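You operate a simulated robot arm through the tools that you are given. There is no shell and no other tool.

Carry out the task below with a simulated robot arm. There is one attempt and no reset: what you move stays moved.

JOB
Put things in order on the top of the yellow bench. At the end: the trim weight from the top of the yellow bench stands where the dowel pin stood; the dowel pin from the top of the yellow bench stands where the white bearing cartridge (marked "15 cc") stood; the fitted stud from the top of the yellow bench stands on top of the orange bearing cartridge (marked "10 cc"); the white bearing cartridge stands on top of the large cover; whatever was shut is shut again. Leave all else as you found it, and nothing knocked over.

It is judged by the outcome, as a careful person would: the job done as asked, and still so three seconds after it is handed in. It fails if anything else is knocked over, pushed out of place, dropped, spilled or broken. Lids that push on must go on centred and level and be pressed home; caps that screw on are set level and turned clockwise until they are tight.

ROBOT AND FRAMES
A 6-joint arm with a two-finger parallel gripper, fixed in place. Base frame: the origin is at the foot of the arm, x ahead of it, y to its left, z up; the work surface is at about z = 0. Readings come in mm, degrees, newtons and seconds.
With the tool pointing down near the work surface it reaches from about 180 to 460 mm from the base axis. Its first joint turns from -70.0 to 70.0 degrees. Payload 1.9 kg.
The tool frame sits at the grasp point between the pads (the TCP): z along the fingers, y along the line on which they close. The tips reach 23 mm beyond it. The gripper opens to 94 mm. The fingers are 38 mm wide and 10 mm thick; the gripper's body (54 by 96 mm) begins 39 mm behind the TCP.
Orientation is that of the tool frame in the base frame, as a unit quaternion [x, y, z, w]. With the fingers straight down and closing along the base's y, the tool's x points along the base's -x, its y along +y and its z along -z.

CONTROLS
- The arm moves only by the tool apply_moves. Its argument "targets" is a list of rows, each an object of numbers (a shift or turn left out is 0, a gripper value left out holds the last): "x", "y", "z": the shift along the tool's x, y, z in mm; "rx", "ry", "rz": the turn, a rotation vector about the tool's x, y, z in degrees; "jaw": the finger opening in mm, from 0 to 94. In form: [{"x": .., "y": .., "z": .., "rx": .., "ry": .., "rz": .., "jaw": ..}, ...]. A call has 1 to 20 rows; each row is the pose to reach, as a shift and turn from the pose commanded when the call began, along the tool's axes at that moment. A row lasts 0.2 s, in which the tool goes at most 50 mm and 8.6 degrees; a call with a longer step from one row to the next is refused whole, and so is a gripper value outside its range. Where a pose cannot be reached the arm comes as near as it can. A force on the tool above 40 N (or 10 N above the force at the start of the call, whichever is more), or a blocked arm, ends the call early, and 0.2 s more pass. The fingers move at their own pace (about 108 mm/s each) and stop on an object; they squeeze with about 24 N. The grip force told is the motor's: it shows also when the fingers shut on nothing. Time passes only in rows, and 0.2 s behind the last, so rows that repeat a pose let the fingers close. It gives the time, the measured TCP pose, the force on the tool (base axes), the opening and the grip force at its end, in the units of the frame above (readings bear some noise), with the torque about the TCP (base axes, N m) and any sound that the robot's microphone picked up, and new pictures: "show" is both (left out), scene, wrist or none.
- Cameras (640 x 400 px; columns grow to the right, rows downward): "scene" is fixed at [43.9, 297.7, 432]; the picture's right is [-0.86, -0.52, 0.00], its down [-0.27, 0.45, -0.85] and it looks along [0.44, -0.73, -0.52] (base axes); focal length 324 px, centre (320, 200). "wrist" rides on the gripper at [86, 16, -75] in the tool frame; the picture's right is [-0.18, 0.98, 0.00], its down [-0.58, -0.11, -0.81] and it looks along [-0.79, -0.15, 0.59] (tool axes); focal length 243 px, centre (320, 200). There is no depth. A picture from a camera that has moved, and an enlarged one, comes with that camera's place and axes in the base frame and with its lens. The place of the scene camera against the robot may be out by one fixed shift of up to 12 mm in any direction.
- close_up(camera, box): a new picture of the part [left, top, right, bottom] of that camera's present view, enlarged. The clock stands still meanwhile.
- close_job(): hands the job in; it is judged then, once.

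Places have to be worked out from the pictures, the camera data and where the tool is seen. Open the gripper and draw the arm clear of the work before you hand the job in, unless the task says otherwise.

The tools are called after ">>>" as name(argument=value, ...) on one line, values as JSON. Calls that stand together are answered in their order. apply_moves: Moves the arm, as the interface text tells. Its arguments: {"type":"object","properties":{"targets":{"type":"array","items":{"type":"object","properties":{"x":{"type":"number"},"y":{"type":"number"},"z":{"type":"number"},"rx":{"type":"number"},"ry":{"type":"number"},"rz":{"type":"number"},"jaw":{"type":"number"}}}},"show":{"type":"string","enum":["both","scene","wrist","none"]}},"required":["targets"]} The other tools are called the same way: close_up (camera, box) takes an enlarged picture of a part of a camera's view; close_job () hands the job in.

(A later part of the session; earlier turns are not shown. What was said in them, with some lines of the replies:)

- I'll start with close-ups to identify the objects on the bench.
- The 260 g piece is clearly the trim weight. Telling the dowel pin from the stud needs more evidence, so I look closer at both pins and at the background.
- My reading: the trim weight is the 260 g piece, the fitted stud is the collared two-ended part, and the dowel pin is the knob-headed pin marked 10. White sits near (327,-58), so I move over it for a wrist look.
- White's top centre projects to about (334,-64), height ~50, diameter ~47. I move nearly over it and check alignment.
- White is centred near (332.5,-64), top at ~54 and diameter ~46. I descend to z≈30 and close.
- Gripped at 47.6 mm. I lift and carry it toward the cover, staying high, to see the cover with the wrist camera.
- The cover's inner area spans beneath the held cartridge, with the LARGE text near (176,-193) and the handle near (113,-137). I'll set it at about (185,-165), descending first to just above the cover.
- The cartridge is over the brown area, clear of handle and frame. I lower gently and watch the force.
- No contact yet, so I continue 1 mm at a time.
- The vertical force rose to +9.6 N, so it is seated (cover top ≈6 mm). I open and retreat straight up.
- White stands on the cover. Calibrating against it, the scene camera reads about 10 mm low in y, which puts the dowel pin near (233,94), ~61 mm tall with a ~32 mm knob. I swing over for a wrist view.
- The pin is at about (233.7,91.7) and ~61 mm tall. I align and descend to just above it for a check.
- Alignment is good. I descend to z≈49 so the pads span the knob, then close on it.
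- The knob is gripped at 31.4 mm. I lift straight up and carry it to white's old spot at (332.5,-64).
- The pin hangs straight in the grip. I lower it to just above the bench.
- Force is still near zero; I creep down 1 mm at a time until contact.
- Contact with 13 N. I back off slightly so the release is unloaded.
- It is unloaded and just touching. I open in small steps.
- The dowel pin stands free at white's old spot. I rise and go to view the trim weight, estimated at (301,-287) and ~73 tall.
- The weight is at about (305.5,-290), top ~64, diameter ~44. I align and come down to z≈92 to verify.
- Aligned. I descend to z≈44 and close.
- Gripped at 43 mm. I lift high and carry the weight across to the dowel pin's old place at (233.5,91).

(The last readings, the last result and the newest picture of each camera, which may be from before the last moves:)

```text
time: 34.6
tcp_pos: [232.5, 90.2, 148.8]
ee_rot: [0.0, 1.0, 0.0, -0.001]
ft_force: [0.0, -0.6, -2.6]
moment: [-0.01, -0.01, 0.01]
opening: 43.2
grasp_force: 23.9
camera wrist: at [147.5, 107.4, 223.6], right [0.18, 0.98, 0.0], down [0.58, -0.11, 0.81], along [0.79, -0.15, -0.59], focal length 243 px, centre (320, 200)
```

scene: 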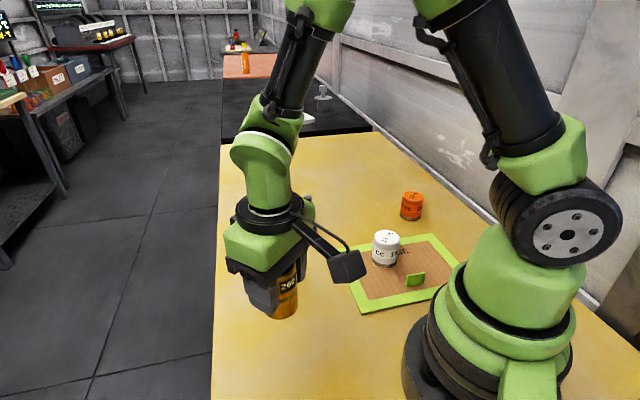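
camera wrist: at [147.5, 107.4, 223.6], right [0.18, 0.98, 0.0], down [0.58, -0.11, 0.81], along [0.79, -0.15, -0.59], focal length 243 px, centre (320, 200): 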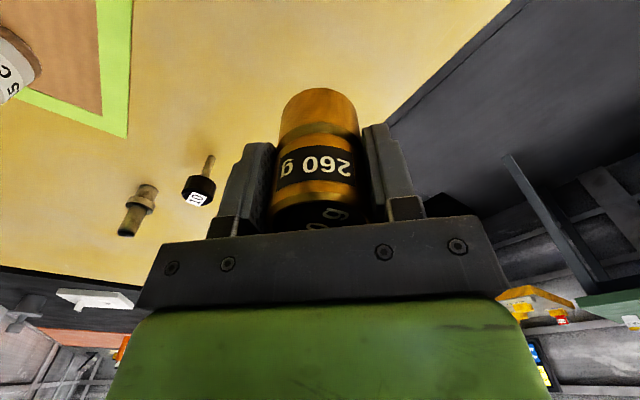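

Over the target; I lower to about 2 mm above contact.

>>> apply_moves(targets=[{"z": 25}, {"z": 50}, {"z": 75}, {"z": 93}, {"z": 102}, {"z": 103}, {"z": 103}], show="none")

>>> apply_moves(targets=[{"z": 0.7}, {"z": 1.3}, {"z": 1.3}], show="none")

>>> apply_moves(targets=[{"z": 0.5}, {"z": 0.9}, {"z": 0.9}], show="none")

```text
time: 36.2
tcp_pos: [233.8, 91.1, 44.9]
ee_rot: [0.0, 1.0, 0.0, 0.0]
ft_force: [0.0, 0.2, -3.6]
moment: [0.0, -0.01, -0.01]
opening: 43.3
grasp_force: 24.0
```

```text
time: 37.0
tcp_pos: [234.1, 92.1, 45.3]
ee_rot: [0.001, 1.0, 0.0, 0.001]
ft_force: [-2.1, 1.2, 12.4]
moment: [-0.19, 0.11, -0.04]
opening: 43.2
grasp_force: 24.5
```

```text
time: 37.8
tcp_pos: [234.4, 91.3, 44.0]
ee_rot: [0.0, 1.0, 0.001, 0.001]
ft_force: [3.5, -6.0, 16.9]
moment: [-0.46, -0.15, 0.05]
opening: 43.2
grasp_force: 23.9
```

It is in contact with some preload. I back off ~0.9 mm to relieve it before releasing.

>>> apply_moves(targets=[{"z": -0.5}, {"z": -1.0}, {"z": -1.0}], show="none")

>>> close_up(camera="scene", box=[220, 280, 360, 370])

```text
time: 38.6
tcp_pos: [232.6, 91.2, 44.6]
ee_rot: [0.0, 1.0, 0.0, 0.001]
ft_force: [-0.3, -0.2, -3.8]
moment: [-0.02, -0.01, -0.03]
opening: 43.0
grasp_force: 24.0
```

```text
4.44 times, centred on (290, 325) of scene
camera zoom: at [43.9, 297.7, 432.0], right [-0.86, -0.52, 0.0], down [-0.27, 0.45, -0.85], along [0.44, -0.73, -0.52], focal length 1439 px, centre (453, -356)
```

zoom: 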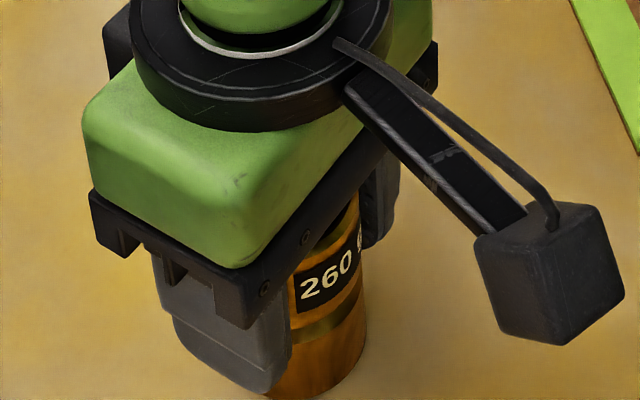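

It's unloaded and within a fraction of a mm of the bench. I release gradually and retreat up.

>>> apply_moves(targets=[{"z": 0.4, "jaw": 43}, {"z": 0.4, "jaw": 45}, {"z": 0.4, "jaw": 48}, {"z": 0.4, "jaw": 60}, {"z": 0.4, "jaw": 85}, {"z": 0.4, "jaw": 90}, {"z": -20}, {"z": -50}, {"z": -85}, {"z": -115}, {"z": -115}])

```text
time: 41.0
tcp_pos: [233.9, 91.9, 160.4]
ee_rot: [-0.001, 1.0, 0.0, 0.0]
ft_force: [0.2, 0.1, 0.7]
moment: [-0.03, -0.01, 0.0]
opening: 89.8
grasp_force: 0.0
camera wrist: at [149.1, 107.8, 234.6], right [0.18, 0.98, 0.0], down [0.58, -0.11, 0.81], along [0.79, -0.15, -0.59], focal length 243 px, centre (320, 200)
```

scene: 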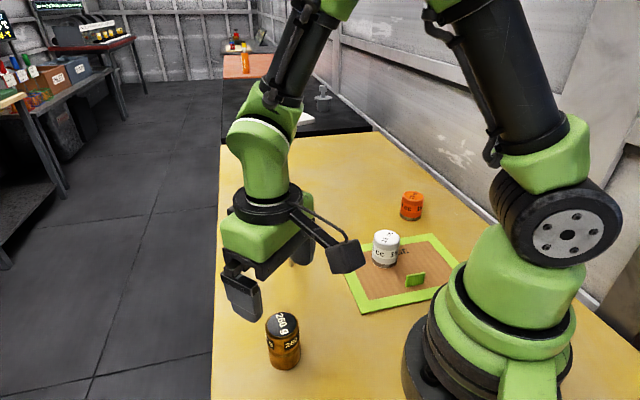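
wrist: 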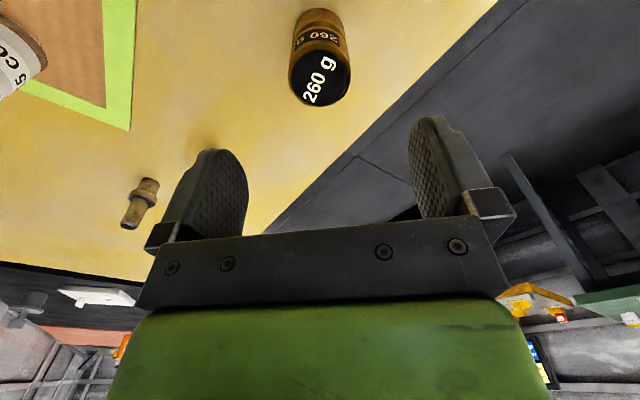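

The weight stands at the dowel's old spot. Next I go to the stud near (373,-190) for a wrist view.

>>> apply_moves(targets=[{"x": -14, "y": -28}, {"x": -29, "y": -58}, {"x": -44, "y": -90}, {"x": -59, "y": -120}, {"x": -74, "y": -150}, {"x": -89, "y": -180}, {"x": -104, "y": -210}, {"x": -119, "y": -240}, {"x": -130, "y": -265}, {"x": -137, "y": -281}, {"x": -137, "y": -281}, {"x": -137, "y": -281}])

>>> close_up(camera="wrist", box=[160, 0, 480, 200])

>>> close_up(camera="scene", box=[220, 180, 440, 380])

```text
time: 43.6
tcp_pos: [371.1, -190.9, 159.5]
ee_rot: [0.0, 1.0, 0.0, 0.0]
ft_force: [0.6, -0.3, 0.3]
moment: [-0.02, 0.02, -0.01]
opening: 89.9
grasp_force: 0.0
camera wrist: at [285.8, -174.4, 234.4], right [0.18, 0.98, 0.0], down [0.58, -0.11, 0.81], along [0.79, -0.15, -0.59], focal length 243 px, centre (320, 200)
```

scene: 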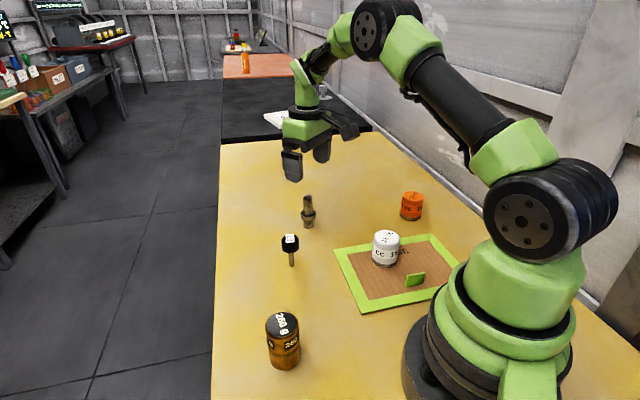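
wrist: 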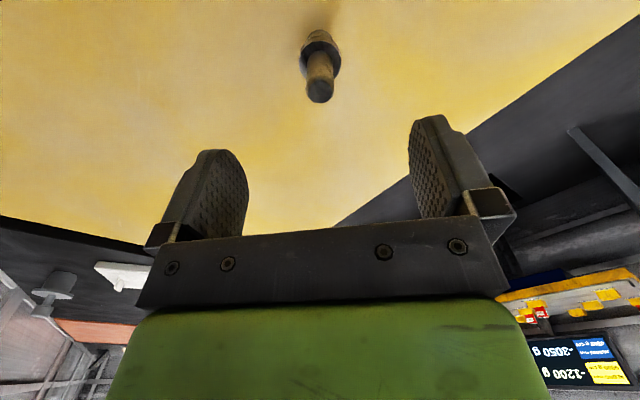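

```text
2.00 times, centred on (320, 100) of wrist
camera zoom: at [285.8, -174.4, 234.4], right [0.18, 0.98, 0.0], down [0.58, -0.11, 0.81], along [0.79, -0.15, -0.59], focal length 485 px, centre (320, 400)
```

zoom: 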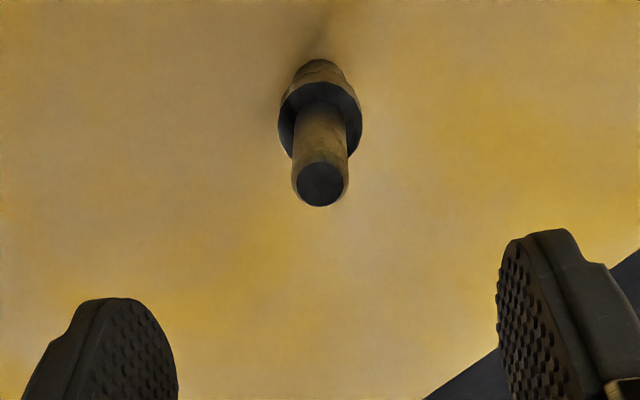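

```text
2.00 times, centred on (330, 280) of scene
camera zoom: at [43.9, 297.7, 432.0], right [-0.86, -0.52, 0.0], down [-0.27, 0.45, -0.85], along [0.44, -0.73, -0.52], focal length 648 px, centre (300, 40)
```

zoom: 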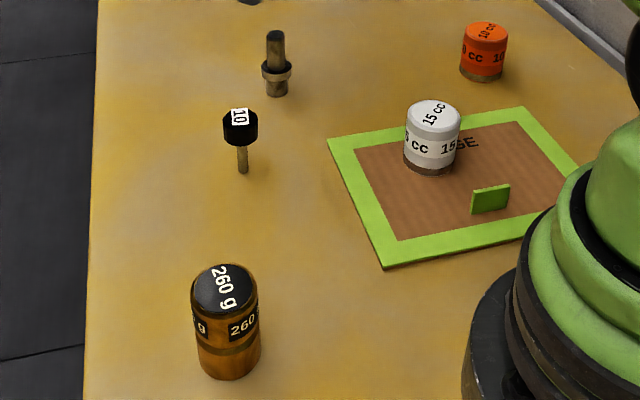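

The stud is centred near (375,-191), ~73 mm tall, with the collar top near z≈32 and the upper shank ~20 mm. I align and descend to z≈106 to verify.

>>> apply_moves(targets=[{"x": -4, "y": -1, "z": 20}, {"x": -4, "y": -1, "z": 40}, {"x": -4, "y": -1, "z": 53}, {"x": -4, "y": -1, "z": 53}], show="wrist")

>>> close_up(camera="wrist", box=[160, 0, 480, 200])

```text
time: 44.6
tcp_pos: [374.2, -188.6, 105.8]
ee_rot: [0.0, 1.0, 0.0, 0.001]
ft_force: [0.3, 0.0, -0.3]
moment: [0.01, -0.01, -0.02]
opening: 89.9
grasp_force: 0.0
camera wrist: at [289.0, -173.3, 181.2], right [0.18, 0.98, 0.0], down [0.58, -0.11, 0.81], along [0.79, -0.15, -0.59], focal length 243 px, centre (320, 200)
```

wrist: 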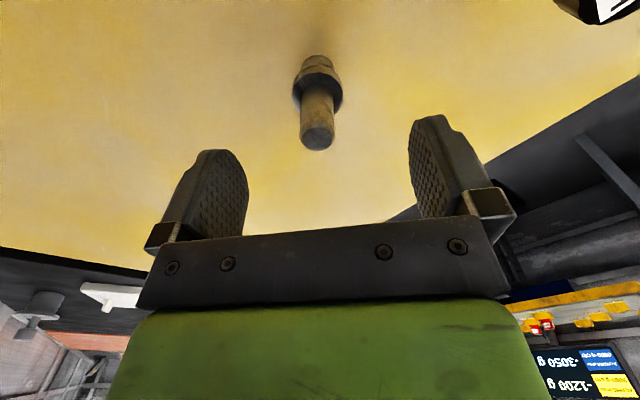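

```text
2.00 times, centred on (320, 100) of wrist
camera zoom: at [289.0, -173.3, 181.2], right [0.18, 0.98, 0.0], down [0.58, -0.11, 0.81], along [0.79, -0.15, -0.59], focal length 485 px, centre (320, 400)
```

zoom: 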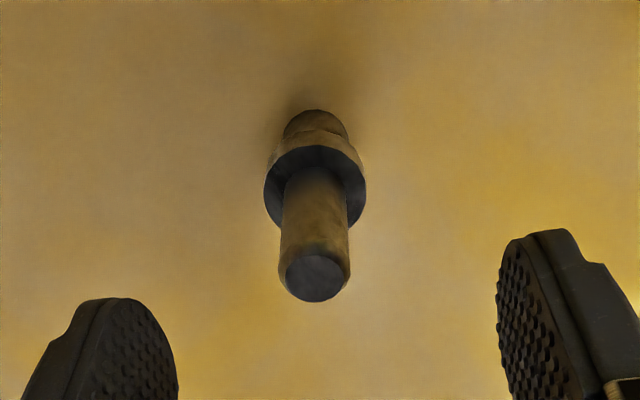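

I correct y by -1.5, descend to z≈60 (tips above the collar), and close gently on the upper shank.

>>> apply_moves(targets=[{"x": -1, "y": -1.5, "z": 15, "jaw": 70}, {"x": -1, "y": -1.5, "z": 32}, {"x": -1, "y": -1.5, "z": 46}, {"x": -1, "y": -1.5, "z": 46}, {"x": -1, "y": -1.5, "z": 46, "jaw": 40}, {"x": -1, "y": -1.5, "z": 46, "jaw": 28}, {"x": -1, "y": -1.5, "z": 46, "jaw": 20}, {"x": -1, "y": -1.5, "z": 46, "jaw": 10}, {"x": -1, "y": -1.5, "z": 46, "jaw": 10}])

>>> close_up(camera="wrist", box=[160, 50, 480, 250])

>>> close_up(camera="scene", box=[270, 170, 350, 250])

```text
time: 46.6
tcp_pos: [375.0, -190.6, 60.5]
ee_rot: [0.0, 1.0, 0.0, 0.001]
ft_force: [-0.1, 0.7, 0.1]
moment: [0.0, -0.03, 0.03]
opening: 20.1
grasp_force: 23.7
camera wrist: at [290.1, -175.2, 135.3], right [0.18, 0.98, 0.0], down [0.58, -0.11, 0.81], along [0.79, -0.15, -0.59], focal length 243 px, centre (320, 200)
```

scene: 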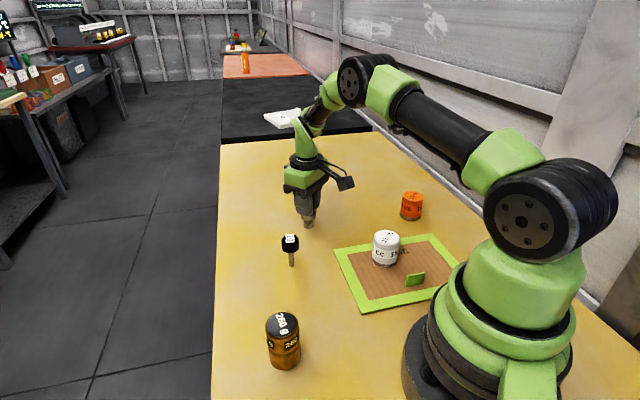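
wrist: 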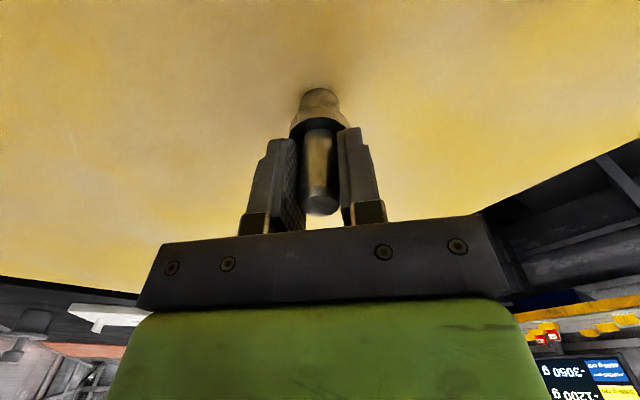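

```text
2.00 times, centred on (320, 150) of wrist
camera zoom: at [290.1, -175.2, 135.3], right [0.18, 0.98, 0.0], down [0.58, -0.11, 0.81], along [0.79, -0.15, -0.59], focal length 485 px, centre (320, 300)
```

zoom: 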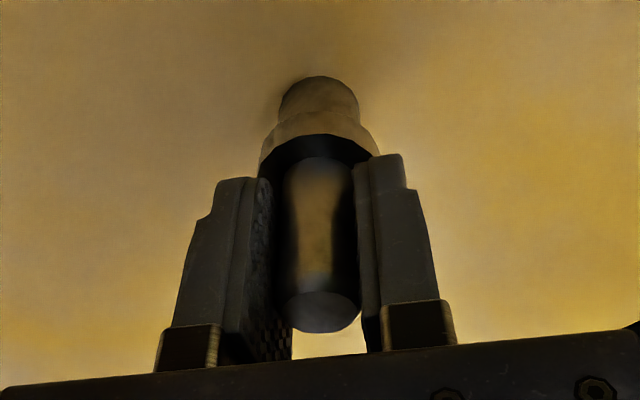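

```text
5.00 times, centred on (310, 210) of scene
camera zoom: at [43.9, 297.7, 432.0], right [-0.86, -0.52, 0.0], down [-0.27, 0.45, -0.85], along [0.44, -0.73, -0.52], focal length 1619 px, centre (370, 150)
```

zoom: 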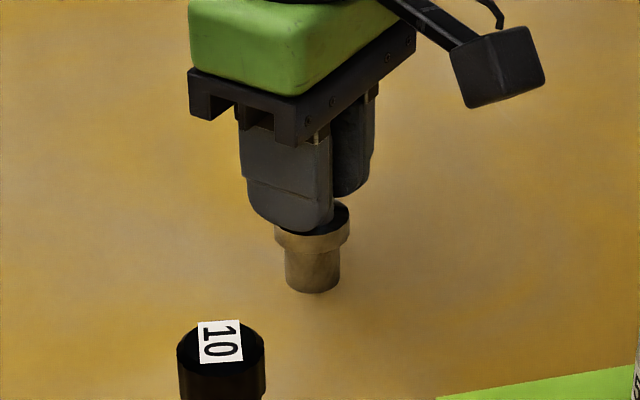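

The stud is firmly held at 20.1 mm with its bottom 60 mm below the TCP. I lift and carry it toward the orange cartridge at about (189,-341), staying high to measure.

>>> apply_moves(targets=[{"z": -15}, {"z": -45}, {"z": -80}, {"z": -110}, {"x": 25, "y": -20, "z": -115}, {"x": 50, "y": -40, "z": -115}, {"x": 75, "y": -60, "z": -115}, {"x": 100, "y": -80, "z": -115}, {"x": 125, "y": -100, "z": -115}, {"x": 150, "y": -120, "z": -115}, {"x": 170, "y": -136, "z": -115}, {"x": 186, "y": -148, "z": -115}, {"x": 186, "y": -148, "z": -115}, {"x": 186, "y": -148, "z": -115}])

>>> close_up(camera="wrist", box=[160, 0, 480, 200])

>>> close_up(camera="scene", box=[350, 130, 480, 240])

```text
time: 49.6
tcp_pos: [189.6, -341.2, 175.9]
ee_rot: [0.0, 1.0, 0.001, 0.0]
ft_force: [-0.5, 0.3, -2.3]
moment: [-0.04, -0.02, 0.02]
opening: 20.0
grasp_force: 24.0
camera wrist: at [103.9, -325.1, 250.5], right [0.18, 0.98, 0.0], down [0.58, -0.11, 0.81], along [0.79, -0.15, -0.59], focal length 243 px, centre (320, 200)
```

scene: 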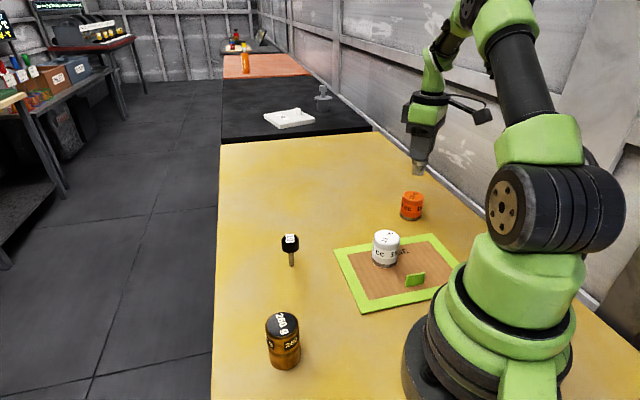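
wrist: 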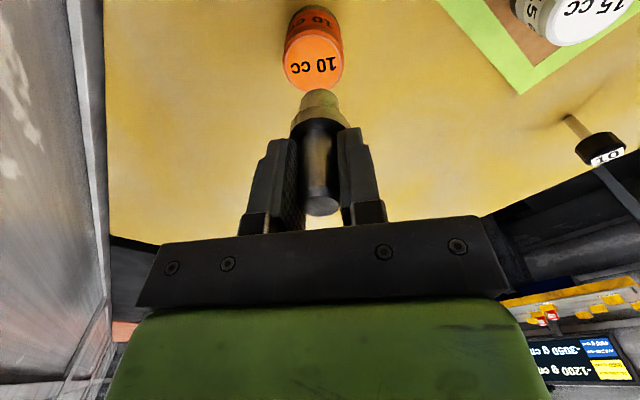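

```text
2.00 times, centred on (320, 100) of wrist
camera zoom: at [103.9, -325.1, 250.5], right [0.18, 0.98, 0.0], down [0.58, -0.11, 0.81], along [0.79, -0.15, -0.59], focal length 485 px, centre (320, 400)
```

zoom: 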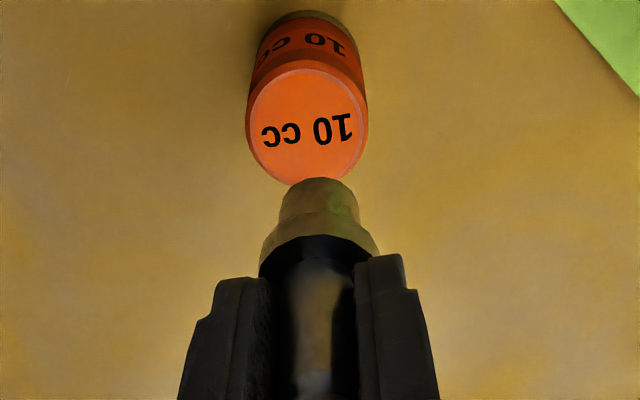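

```text
3.64 times, centred on (415, 185) of scene
camera zoom: at [43.9, 297.7, 432.0], right [-0.86, -0.52, 0.0], down [-0.27, 0.45, -0.85], along [0.44, -0.73, -0.52], focal length 1177 px, centre (-26, 254)
```

zoom: 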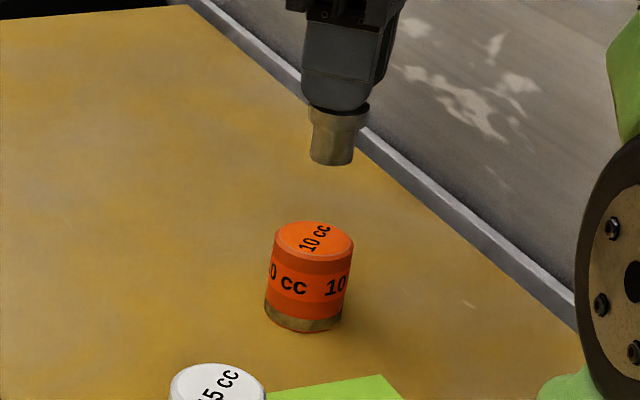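

Orange's top centre works out to about (191.5,-347), height ~55, diameter ~47. I shift 2 mm in x and -5.5 mm in y, then lower to ~10 mm above it.

>>> apply_moves(targets=[{"x": -2, "y": -5.5, "z": 0}, {"x": -2, "y": -5.5, "z": 20}, {"x": -2, "y": -5.5, "z": 38}, {"x": -2, "y": -5.5, "z": 48}, {"x": -2, "y": -5.5, "z": 48}])

>>> close_up(camera="wrist", box=[160, 0, 480, 200])

>>> close_up(camera="scene", box=[370, 160, 450, 230])

```text
time: 50.8
tcp_pos: [191.9, -346.4, 128.0]
ee_rot: [0.0, 1.0, 0.001, 0.001]
ft_force: [0.8, -0.1, -2.2]
moment: [-0.01, 0.0, -0.01]
opening: 20.1
grasp_force: 24.1
camera wrist: at [106.4, -329.4, 201.9], right [0.18, 0.98, 0.0], down [0.58, -0.11, 0.81], along [0.79, -0.15, -0.59], focal length 243 px, centre (320, 200)
```

scene: 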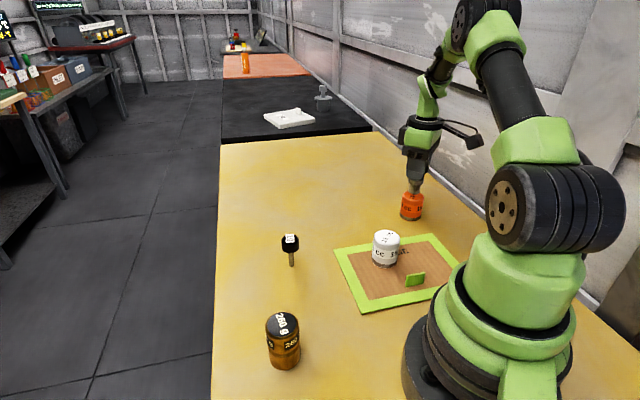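
wrist: 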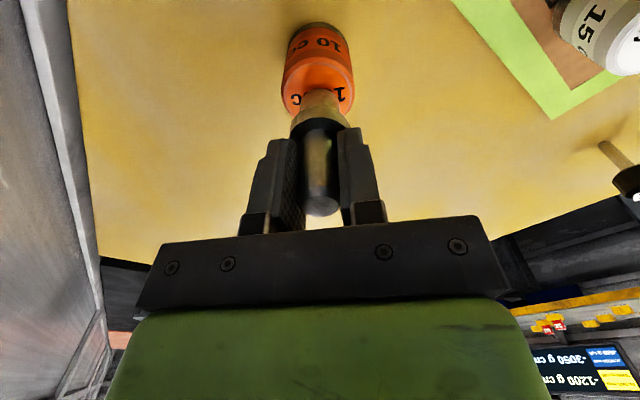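

```text
2.00 times, centred on (320, 100) of wrist
camera zoom: at [106.4, -329.4, 201.9], right [0.18, 0.98, 0.0], down [0.58, -0.11, 0.81], along [0.79, -0.15, -0.59], focal length 485 px, centre (320, 400)
```

zoom: 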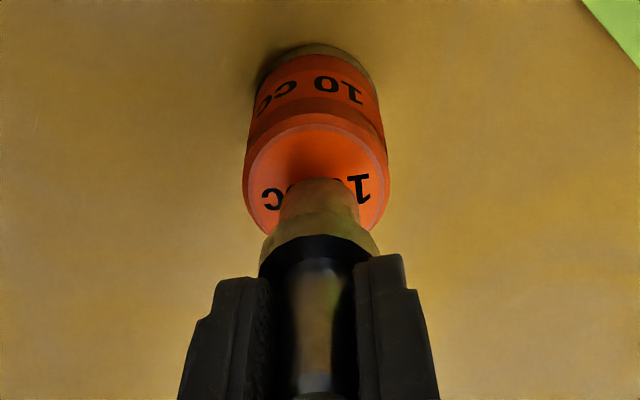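

```text
5.71 times, centred on (410, 195) of scene
camera zoom: at [43.9, 297.7, 432.0], right [-0.86, -0.52, 0.0], down [-0.27, 0.45, -0.85], along [0.44, -0.73, -0.52], focal length 1850 px, centre (-194, 229)
```

zoom: 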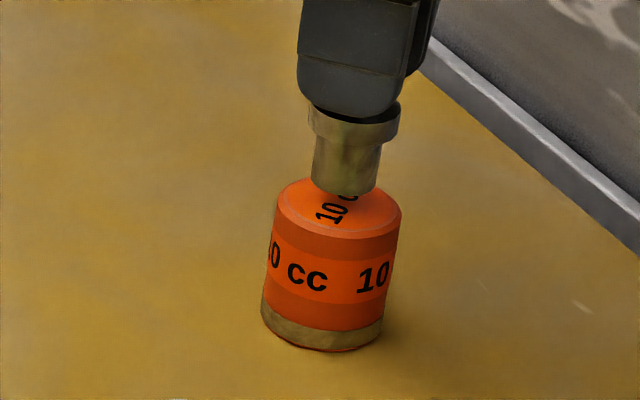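

From both views the stud is centred over the orange cap within a couple of mm. I lower carefully.

>>> apply_moves(targets=[{"z": 4}, {"z": 8}, {"z": 8}], show="none")

>>> apply_moves(targets=[{"z": 1}, {"z": 2}, {"z": 2}], show="none")

>>> close_up(camera="scene", box=[370, 160, 450, 230])

```text
time: 51.6
tcp_pos: [192.2, -345.4, 119.7]
ee_rot: [0.0, 1.0, 0.001, 0.0]
ft_force: [-1.0, 0.6, -1.6]
moment: [0.01, 0.01, 0.01]
opening: 20.2
grasp_force: 24.3
```

```text
time: 52.4
tcp_pos: [191.6, -344.3, 117.0]
ee_rot: [0.0, 1.0, 0.001, 0.001]
ft_force: [0.5, 0.1, -2.1]
moment: [-0.04, -0.04, -0.03]
opening: 20.2
grasp_force: 23.8
```

```text
5.71 times, centred on (410, 195) of scene
camera zoom: at [43.9, 297.7, 432.0], right [-0.86, -0.52, 0.0], down [-0.27, 0.45, -0.85], along [0.44, -0.73, -0.52], focal length 1850 px, centre (-194, 229)
```

zoom: 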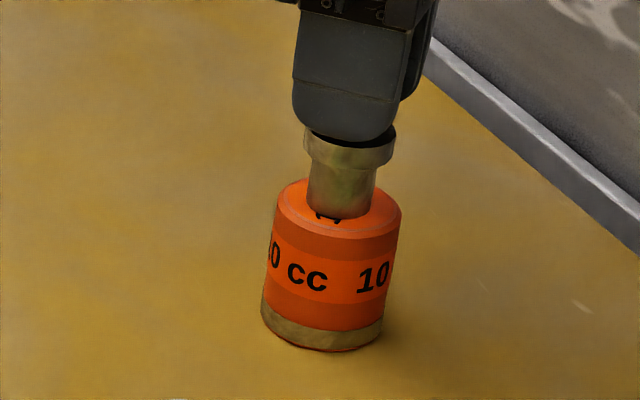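

Still free; I continue in 0.5 mm steps.

>>> apply_moves(targets=[{"z": 0.5}, {"z": 1}, {"z": 1}], show="none")

```text
time: 53.2
tcp_pos: [192.7, -345.1, 118.6]
ee_rot: [0.0, 1.0, 0.0, 0.0]
ft_force: [-1.6, 1.4, 3.6]
moment: [0.09, 0.08, -0.02]
opening: 20.1
grasp_force: 24.3
```

Light contact (about 6 N). I ease up 0.3 mm and check the force before releasing.

>>> apply_moves(targets=[{"z": -0.3}, {"z": -0.3}], show="none")

```text
time: 53.8
tcp_pos: [192.4, -345.3, 116.2]
ee_rot: [-0.001, 1.0, 0.0, 0.001]
ft_force: [-2.1, 2.8, 9.7]
moment: [0.17, 0.22, -0.02]
opening: 20.2
grasp_force: 24.6
```

The force grew as the arm settled; I ease up a little more.

>>> apply_moves(targets=[{"z": -0.3}, {"z": -0.4}, {"z": -0.4}, {"z": -0.4}], show="none")

```text
time: 54.8
tcp_pos: [193.0, -346.4, 117.2]
ee_rot: [0.0, 1.0, 0.0, 0.001]
ft_force: [-0.5, 0.4, -1.2]
moment: [0.0, 0.0, -0.04]
opening: 20.1
grasp_force: 24.0
```

Nearly unloaded (-1.2 N), and the stud is barely touching. I release in small steps.

>>> apply_moves(targets=[{"jaw": 20.5}, {"jaw": 21.5}, {"jaw": 23}, {"jaw": 26}, {"jaw": 32}, {"jaw": 45}, {"jaw": 65}, {"jaw": 80}, {"jaw": 80}])

>>> close_up(camera="scene", box=[370, 150, 450, 230])

```text
time: 56.8
tcp_pos: [192.8, -345.3, 117.3]
ee_rot: [0.0, 1.0, 0.0, 0.001]
ft_force: [-0.4, -0.2, 0.6]
moment: [0.0, 0.03, -0.05]
opening: 80.1
grasp_force: 0.0
camera wrist: at [107.3, -329.1, 191.7], right [0.18, 0.98, 0.0], down [0.58, -0.11, 0.81], along [0.79, -0.15, -0.59], focal length 243 px, centre (320, 200)
```

scene: 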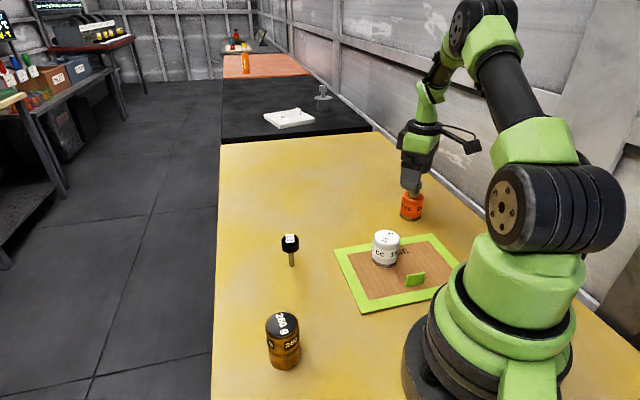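
wrist: 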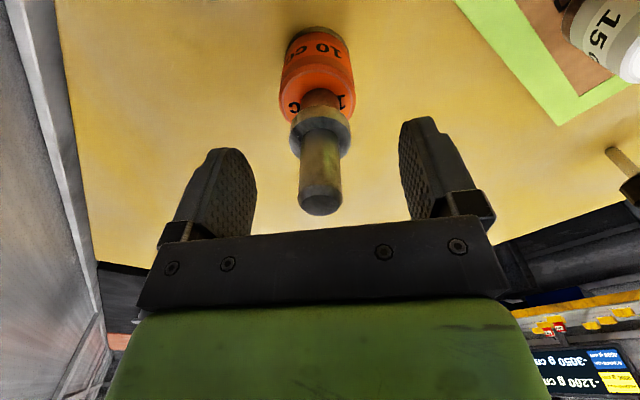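

```text
5.00 times, centred on (410, 190) of scene
camera zoom: at [43.9, 297.7, 432.0], right [-0.86, -0.52, 0.0], down [-0.27, 0.45, -0.85], along [0.44, -0.73, -0.52], focal length 1619 px, centre (-130, 250)
```

zoom: 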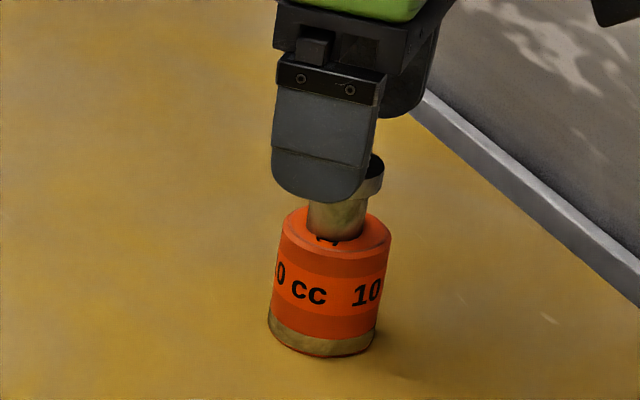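

The stud stands upright on the orange cartridge. I withdraw straight up past its top, then move back to the start area.

>>> apply_moves(targets=[{"z": -15}, {"z": -40}, {"z": -70}, {"z": -100}, {"z": -120}, {"x": -15, "y": 35, "z": -122}, {"x": -30, "y": 75, "z": -122}, {"x": -45, "y": 115, "z": -122}, {"x": -60, "y": 155, "z": -122}, {"x": -75, "y": 195, "z": -122}, {"x": -85, "y": 235, "z": -122}, {"x": -87, "y": 260, "z": -122}, {"x": -87, "y": 260, "z": -122}, {"x": -87, "y": 260, "z": -122}])

>>> close_up(camera="scene", box=[220, 150, 460, 300])

>>> close_up(camera="scene", box=[220, 210, 460, 380])

```text
time: 59.8
tcp_pos: [278.3, -85.3, 241.8]
ee_rot: [-0.001, 1.0, 0.0, 0.001]
ft_force: [0.2, -0.4, 0.3]
moment: [0.0, 0.02, 0.04]
opening: 80.0
grasp_force: 0.0
camera wrist: at [192.6, -69.2, 315.9], right [0.18, 0.98, 0.0], down [0.58, -0.11, 0.81], along [0.79, -0.15, -0.59], focal length 243 px, centre (320, 200)
```

scene: 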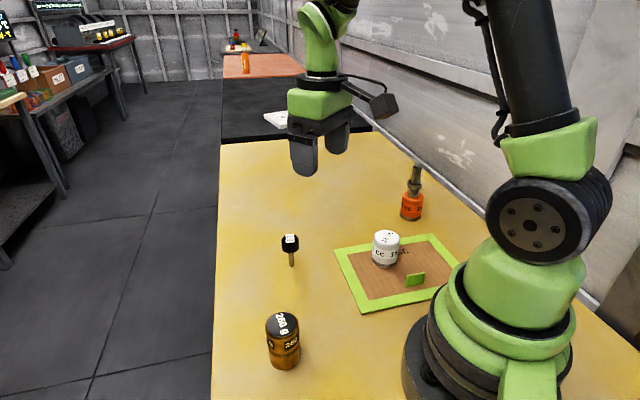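
wrist: 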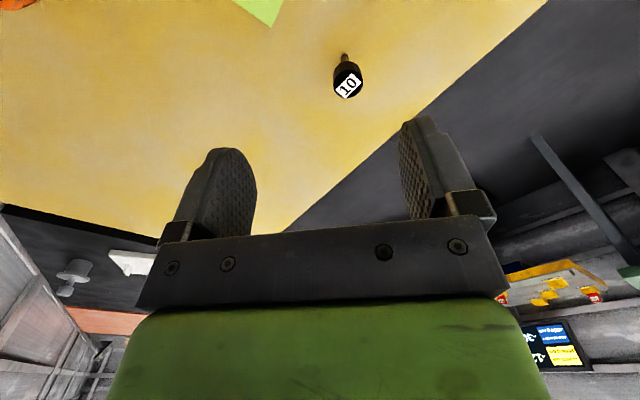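

```text
2.67 times, centred on (340, 225) of scene
camera zoom: at [43.9, 297.7, 432.0], right [-0.86, -0.52, 0.0], down [-0.27, 0.45, -0.85], along [0.44, -0.73, -0.52], focal length 863 px, centre (267, 133)
```

zoom: 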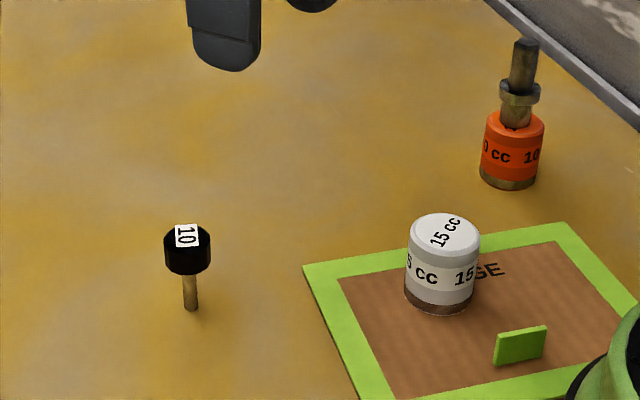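

```text
2.35 times, centred on (340, 295) of scene
camera zoom: at [43.9, 297.7, 432.0], right [-0.86, -0.52, 0.0], down [-0.27, 0.45, -0.85], along [0.44, -0.73, -0.52], focal length 762 px, centre (273, -24)
```

zoom: 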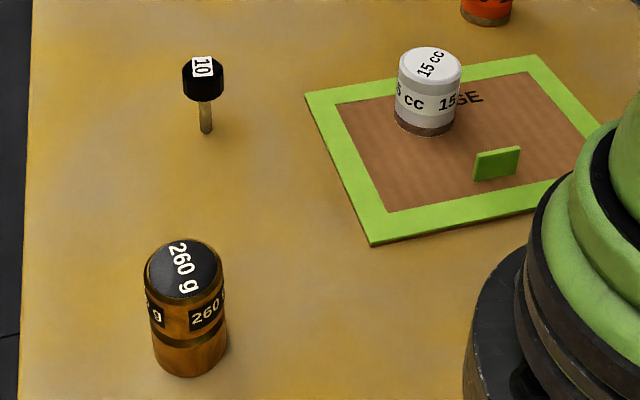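

Everything checks out and is standing steady. The 260 g trim weight is at the dowel pin's old place, and the dowel pin is at white's old place. White is on the cover, which is still shut and hasn't shifted, and the stud is on the orange cartridge. The gripper is open and the arm is clear, so I hand the job in.

>>> close_job()

```text
The job is handed in.
```

I finished the rearrangement and handed the job in. The last pictures showed everything upright and steady, but the handing-in gave no verdict.

| Item | Where it is now |
|---|---|
| Trim weight (260 g) | Where the dowel pin stood |
| Dowel pin | Where the white "15 cc" cartridge stood |
| White "15 cc" cartridge | On top of the large cover, clear of its handle |
| Fitted stud | On top of the orange "10 cc" cartridge, centred to within a couple of mm |

**Naming:** neither pin was labelled by name, so I had to judge which was which. I took the black-knobbed pin marked "10" as the dowel pin, and the collared part with two plain ends as the fitted stud. If those two are the other way round, the trim weight, dowel pin and stud are in the wrong places.

The cover stayed shut and did not shift. Nothing was knocked over, and the arm is clear with its gripper open.
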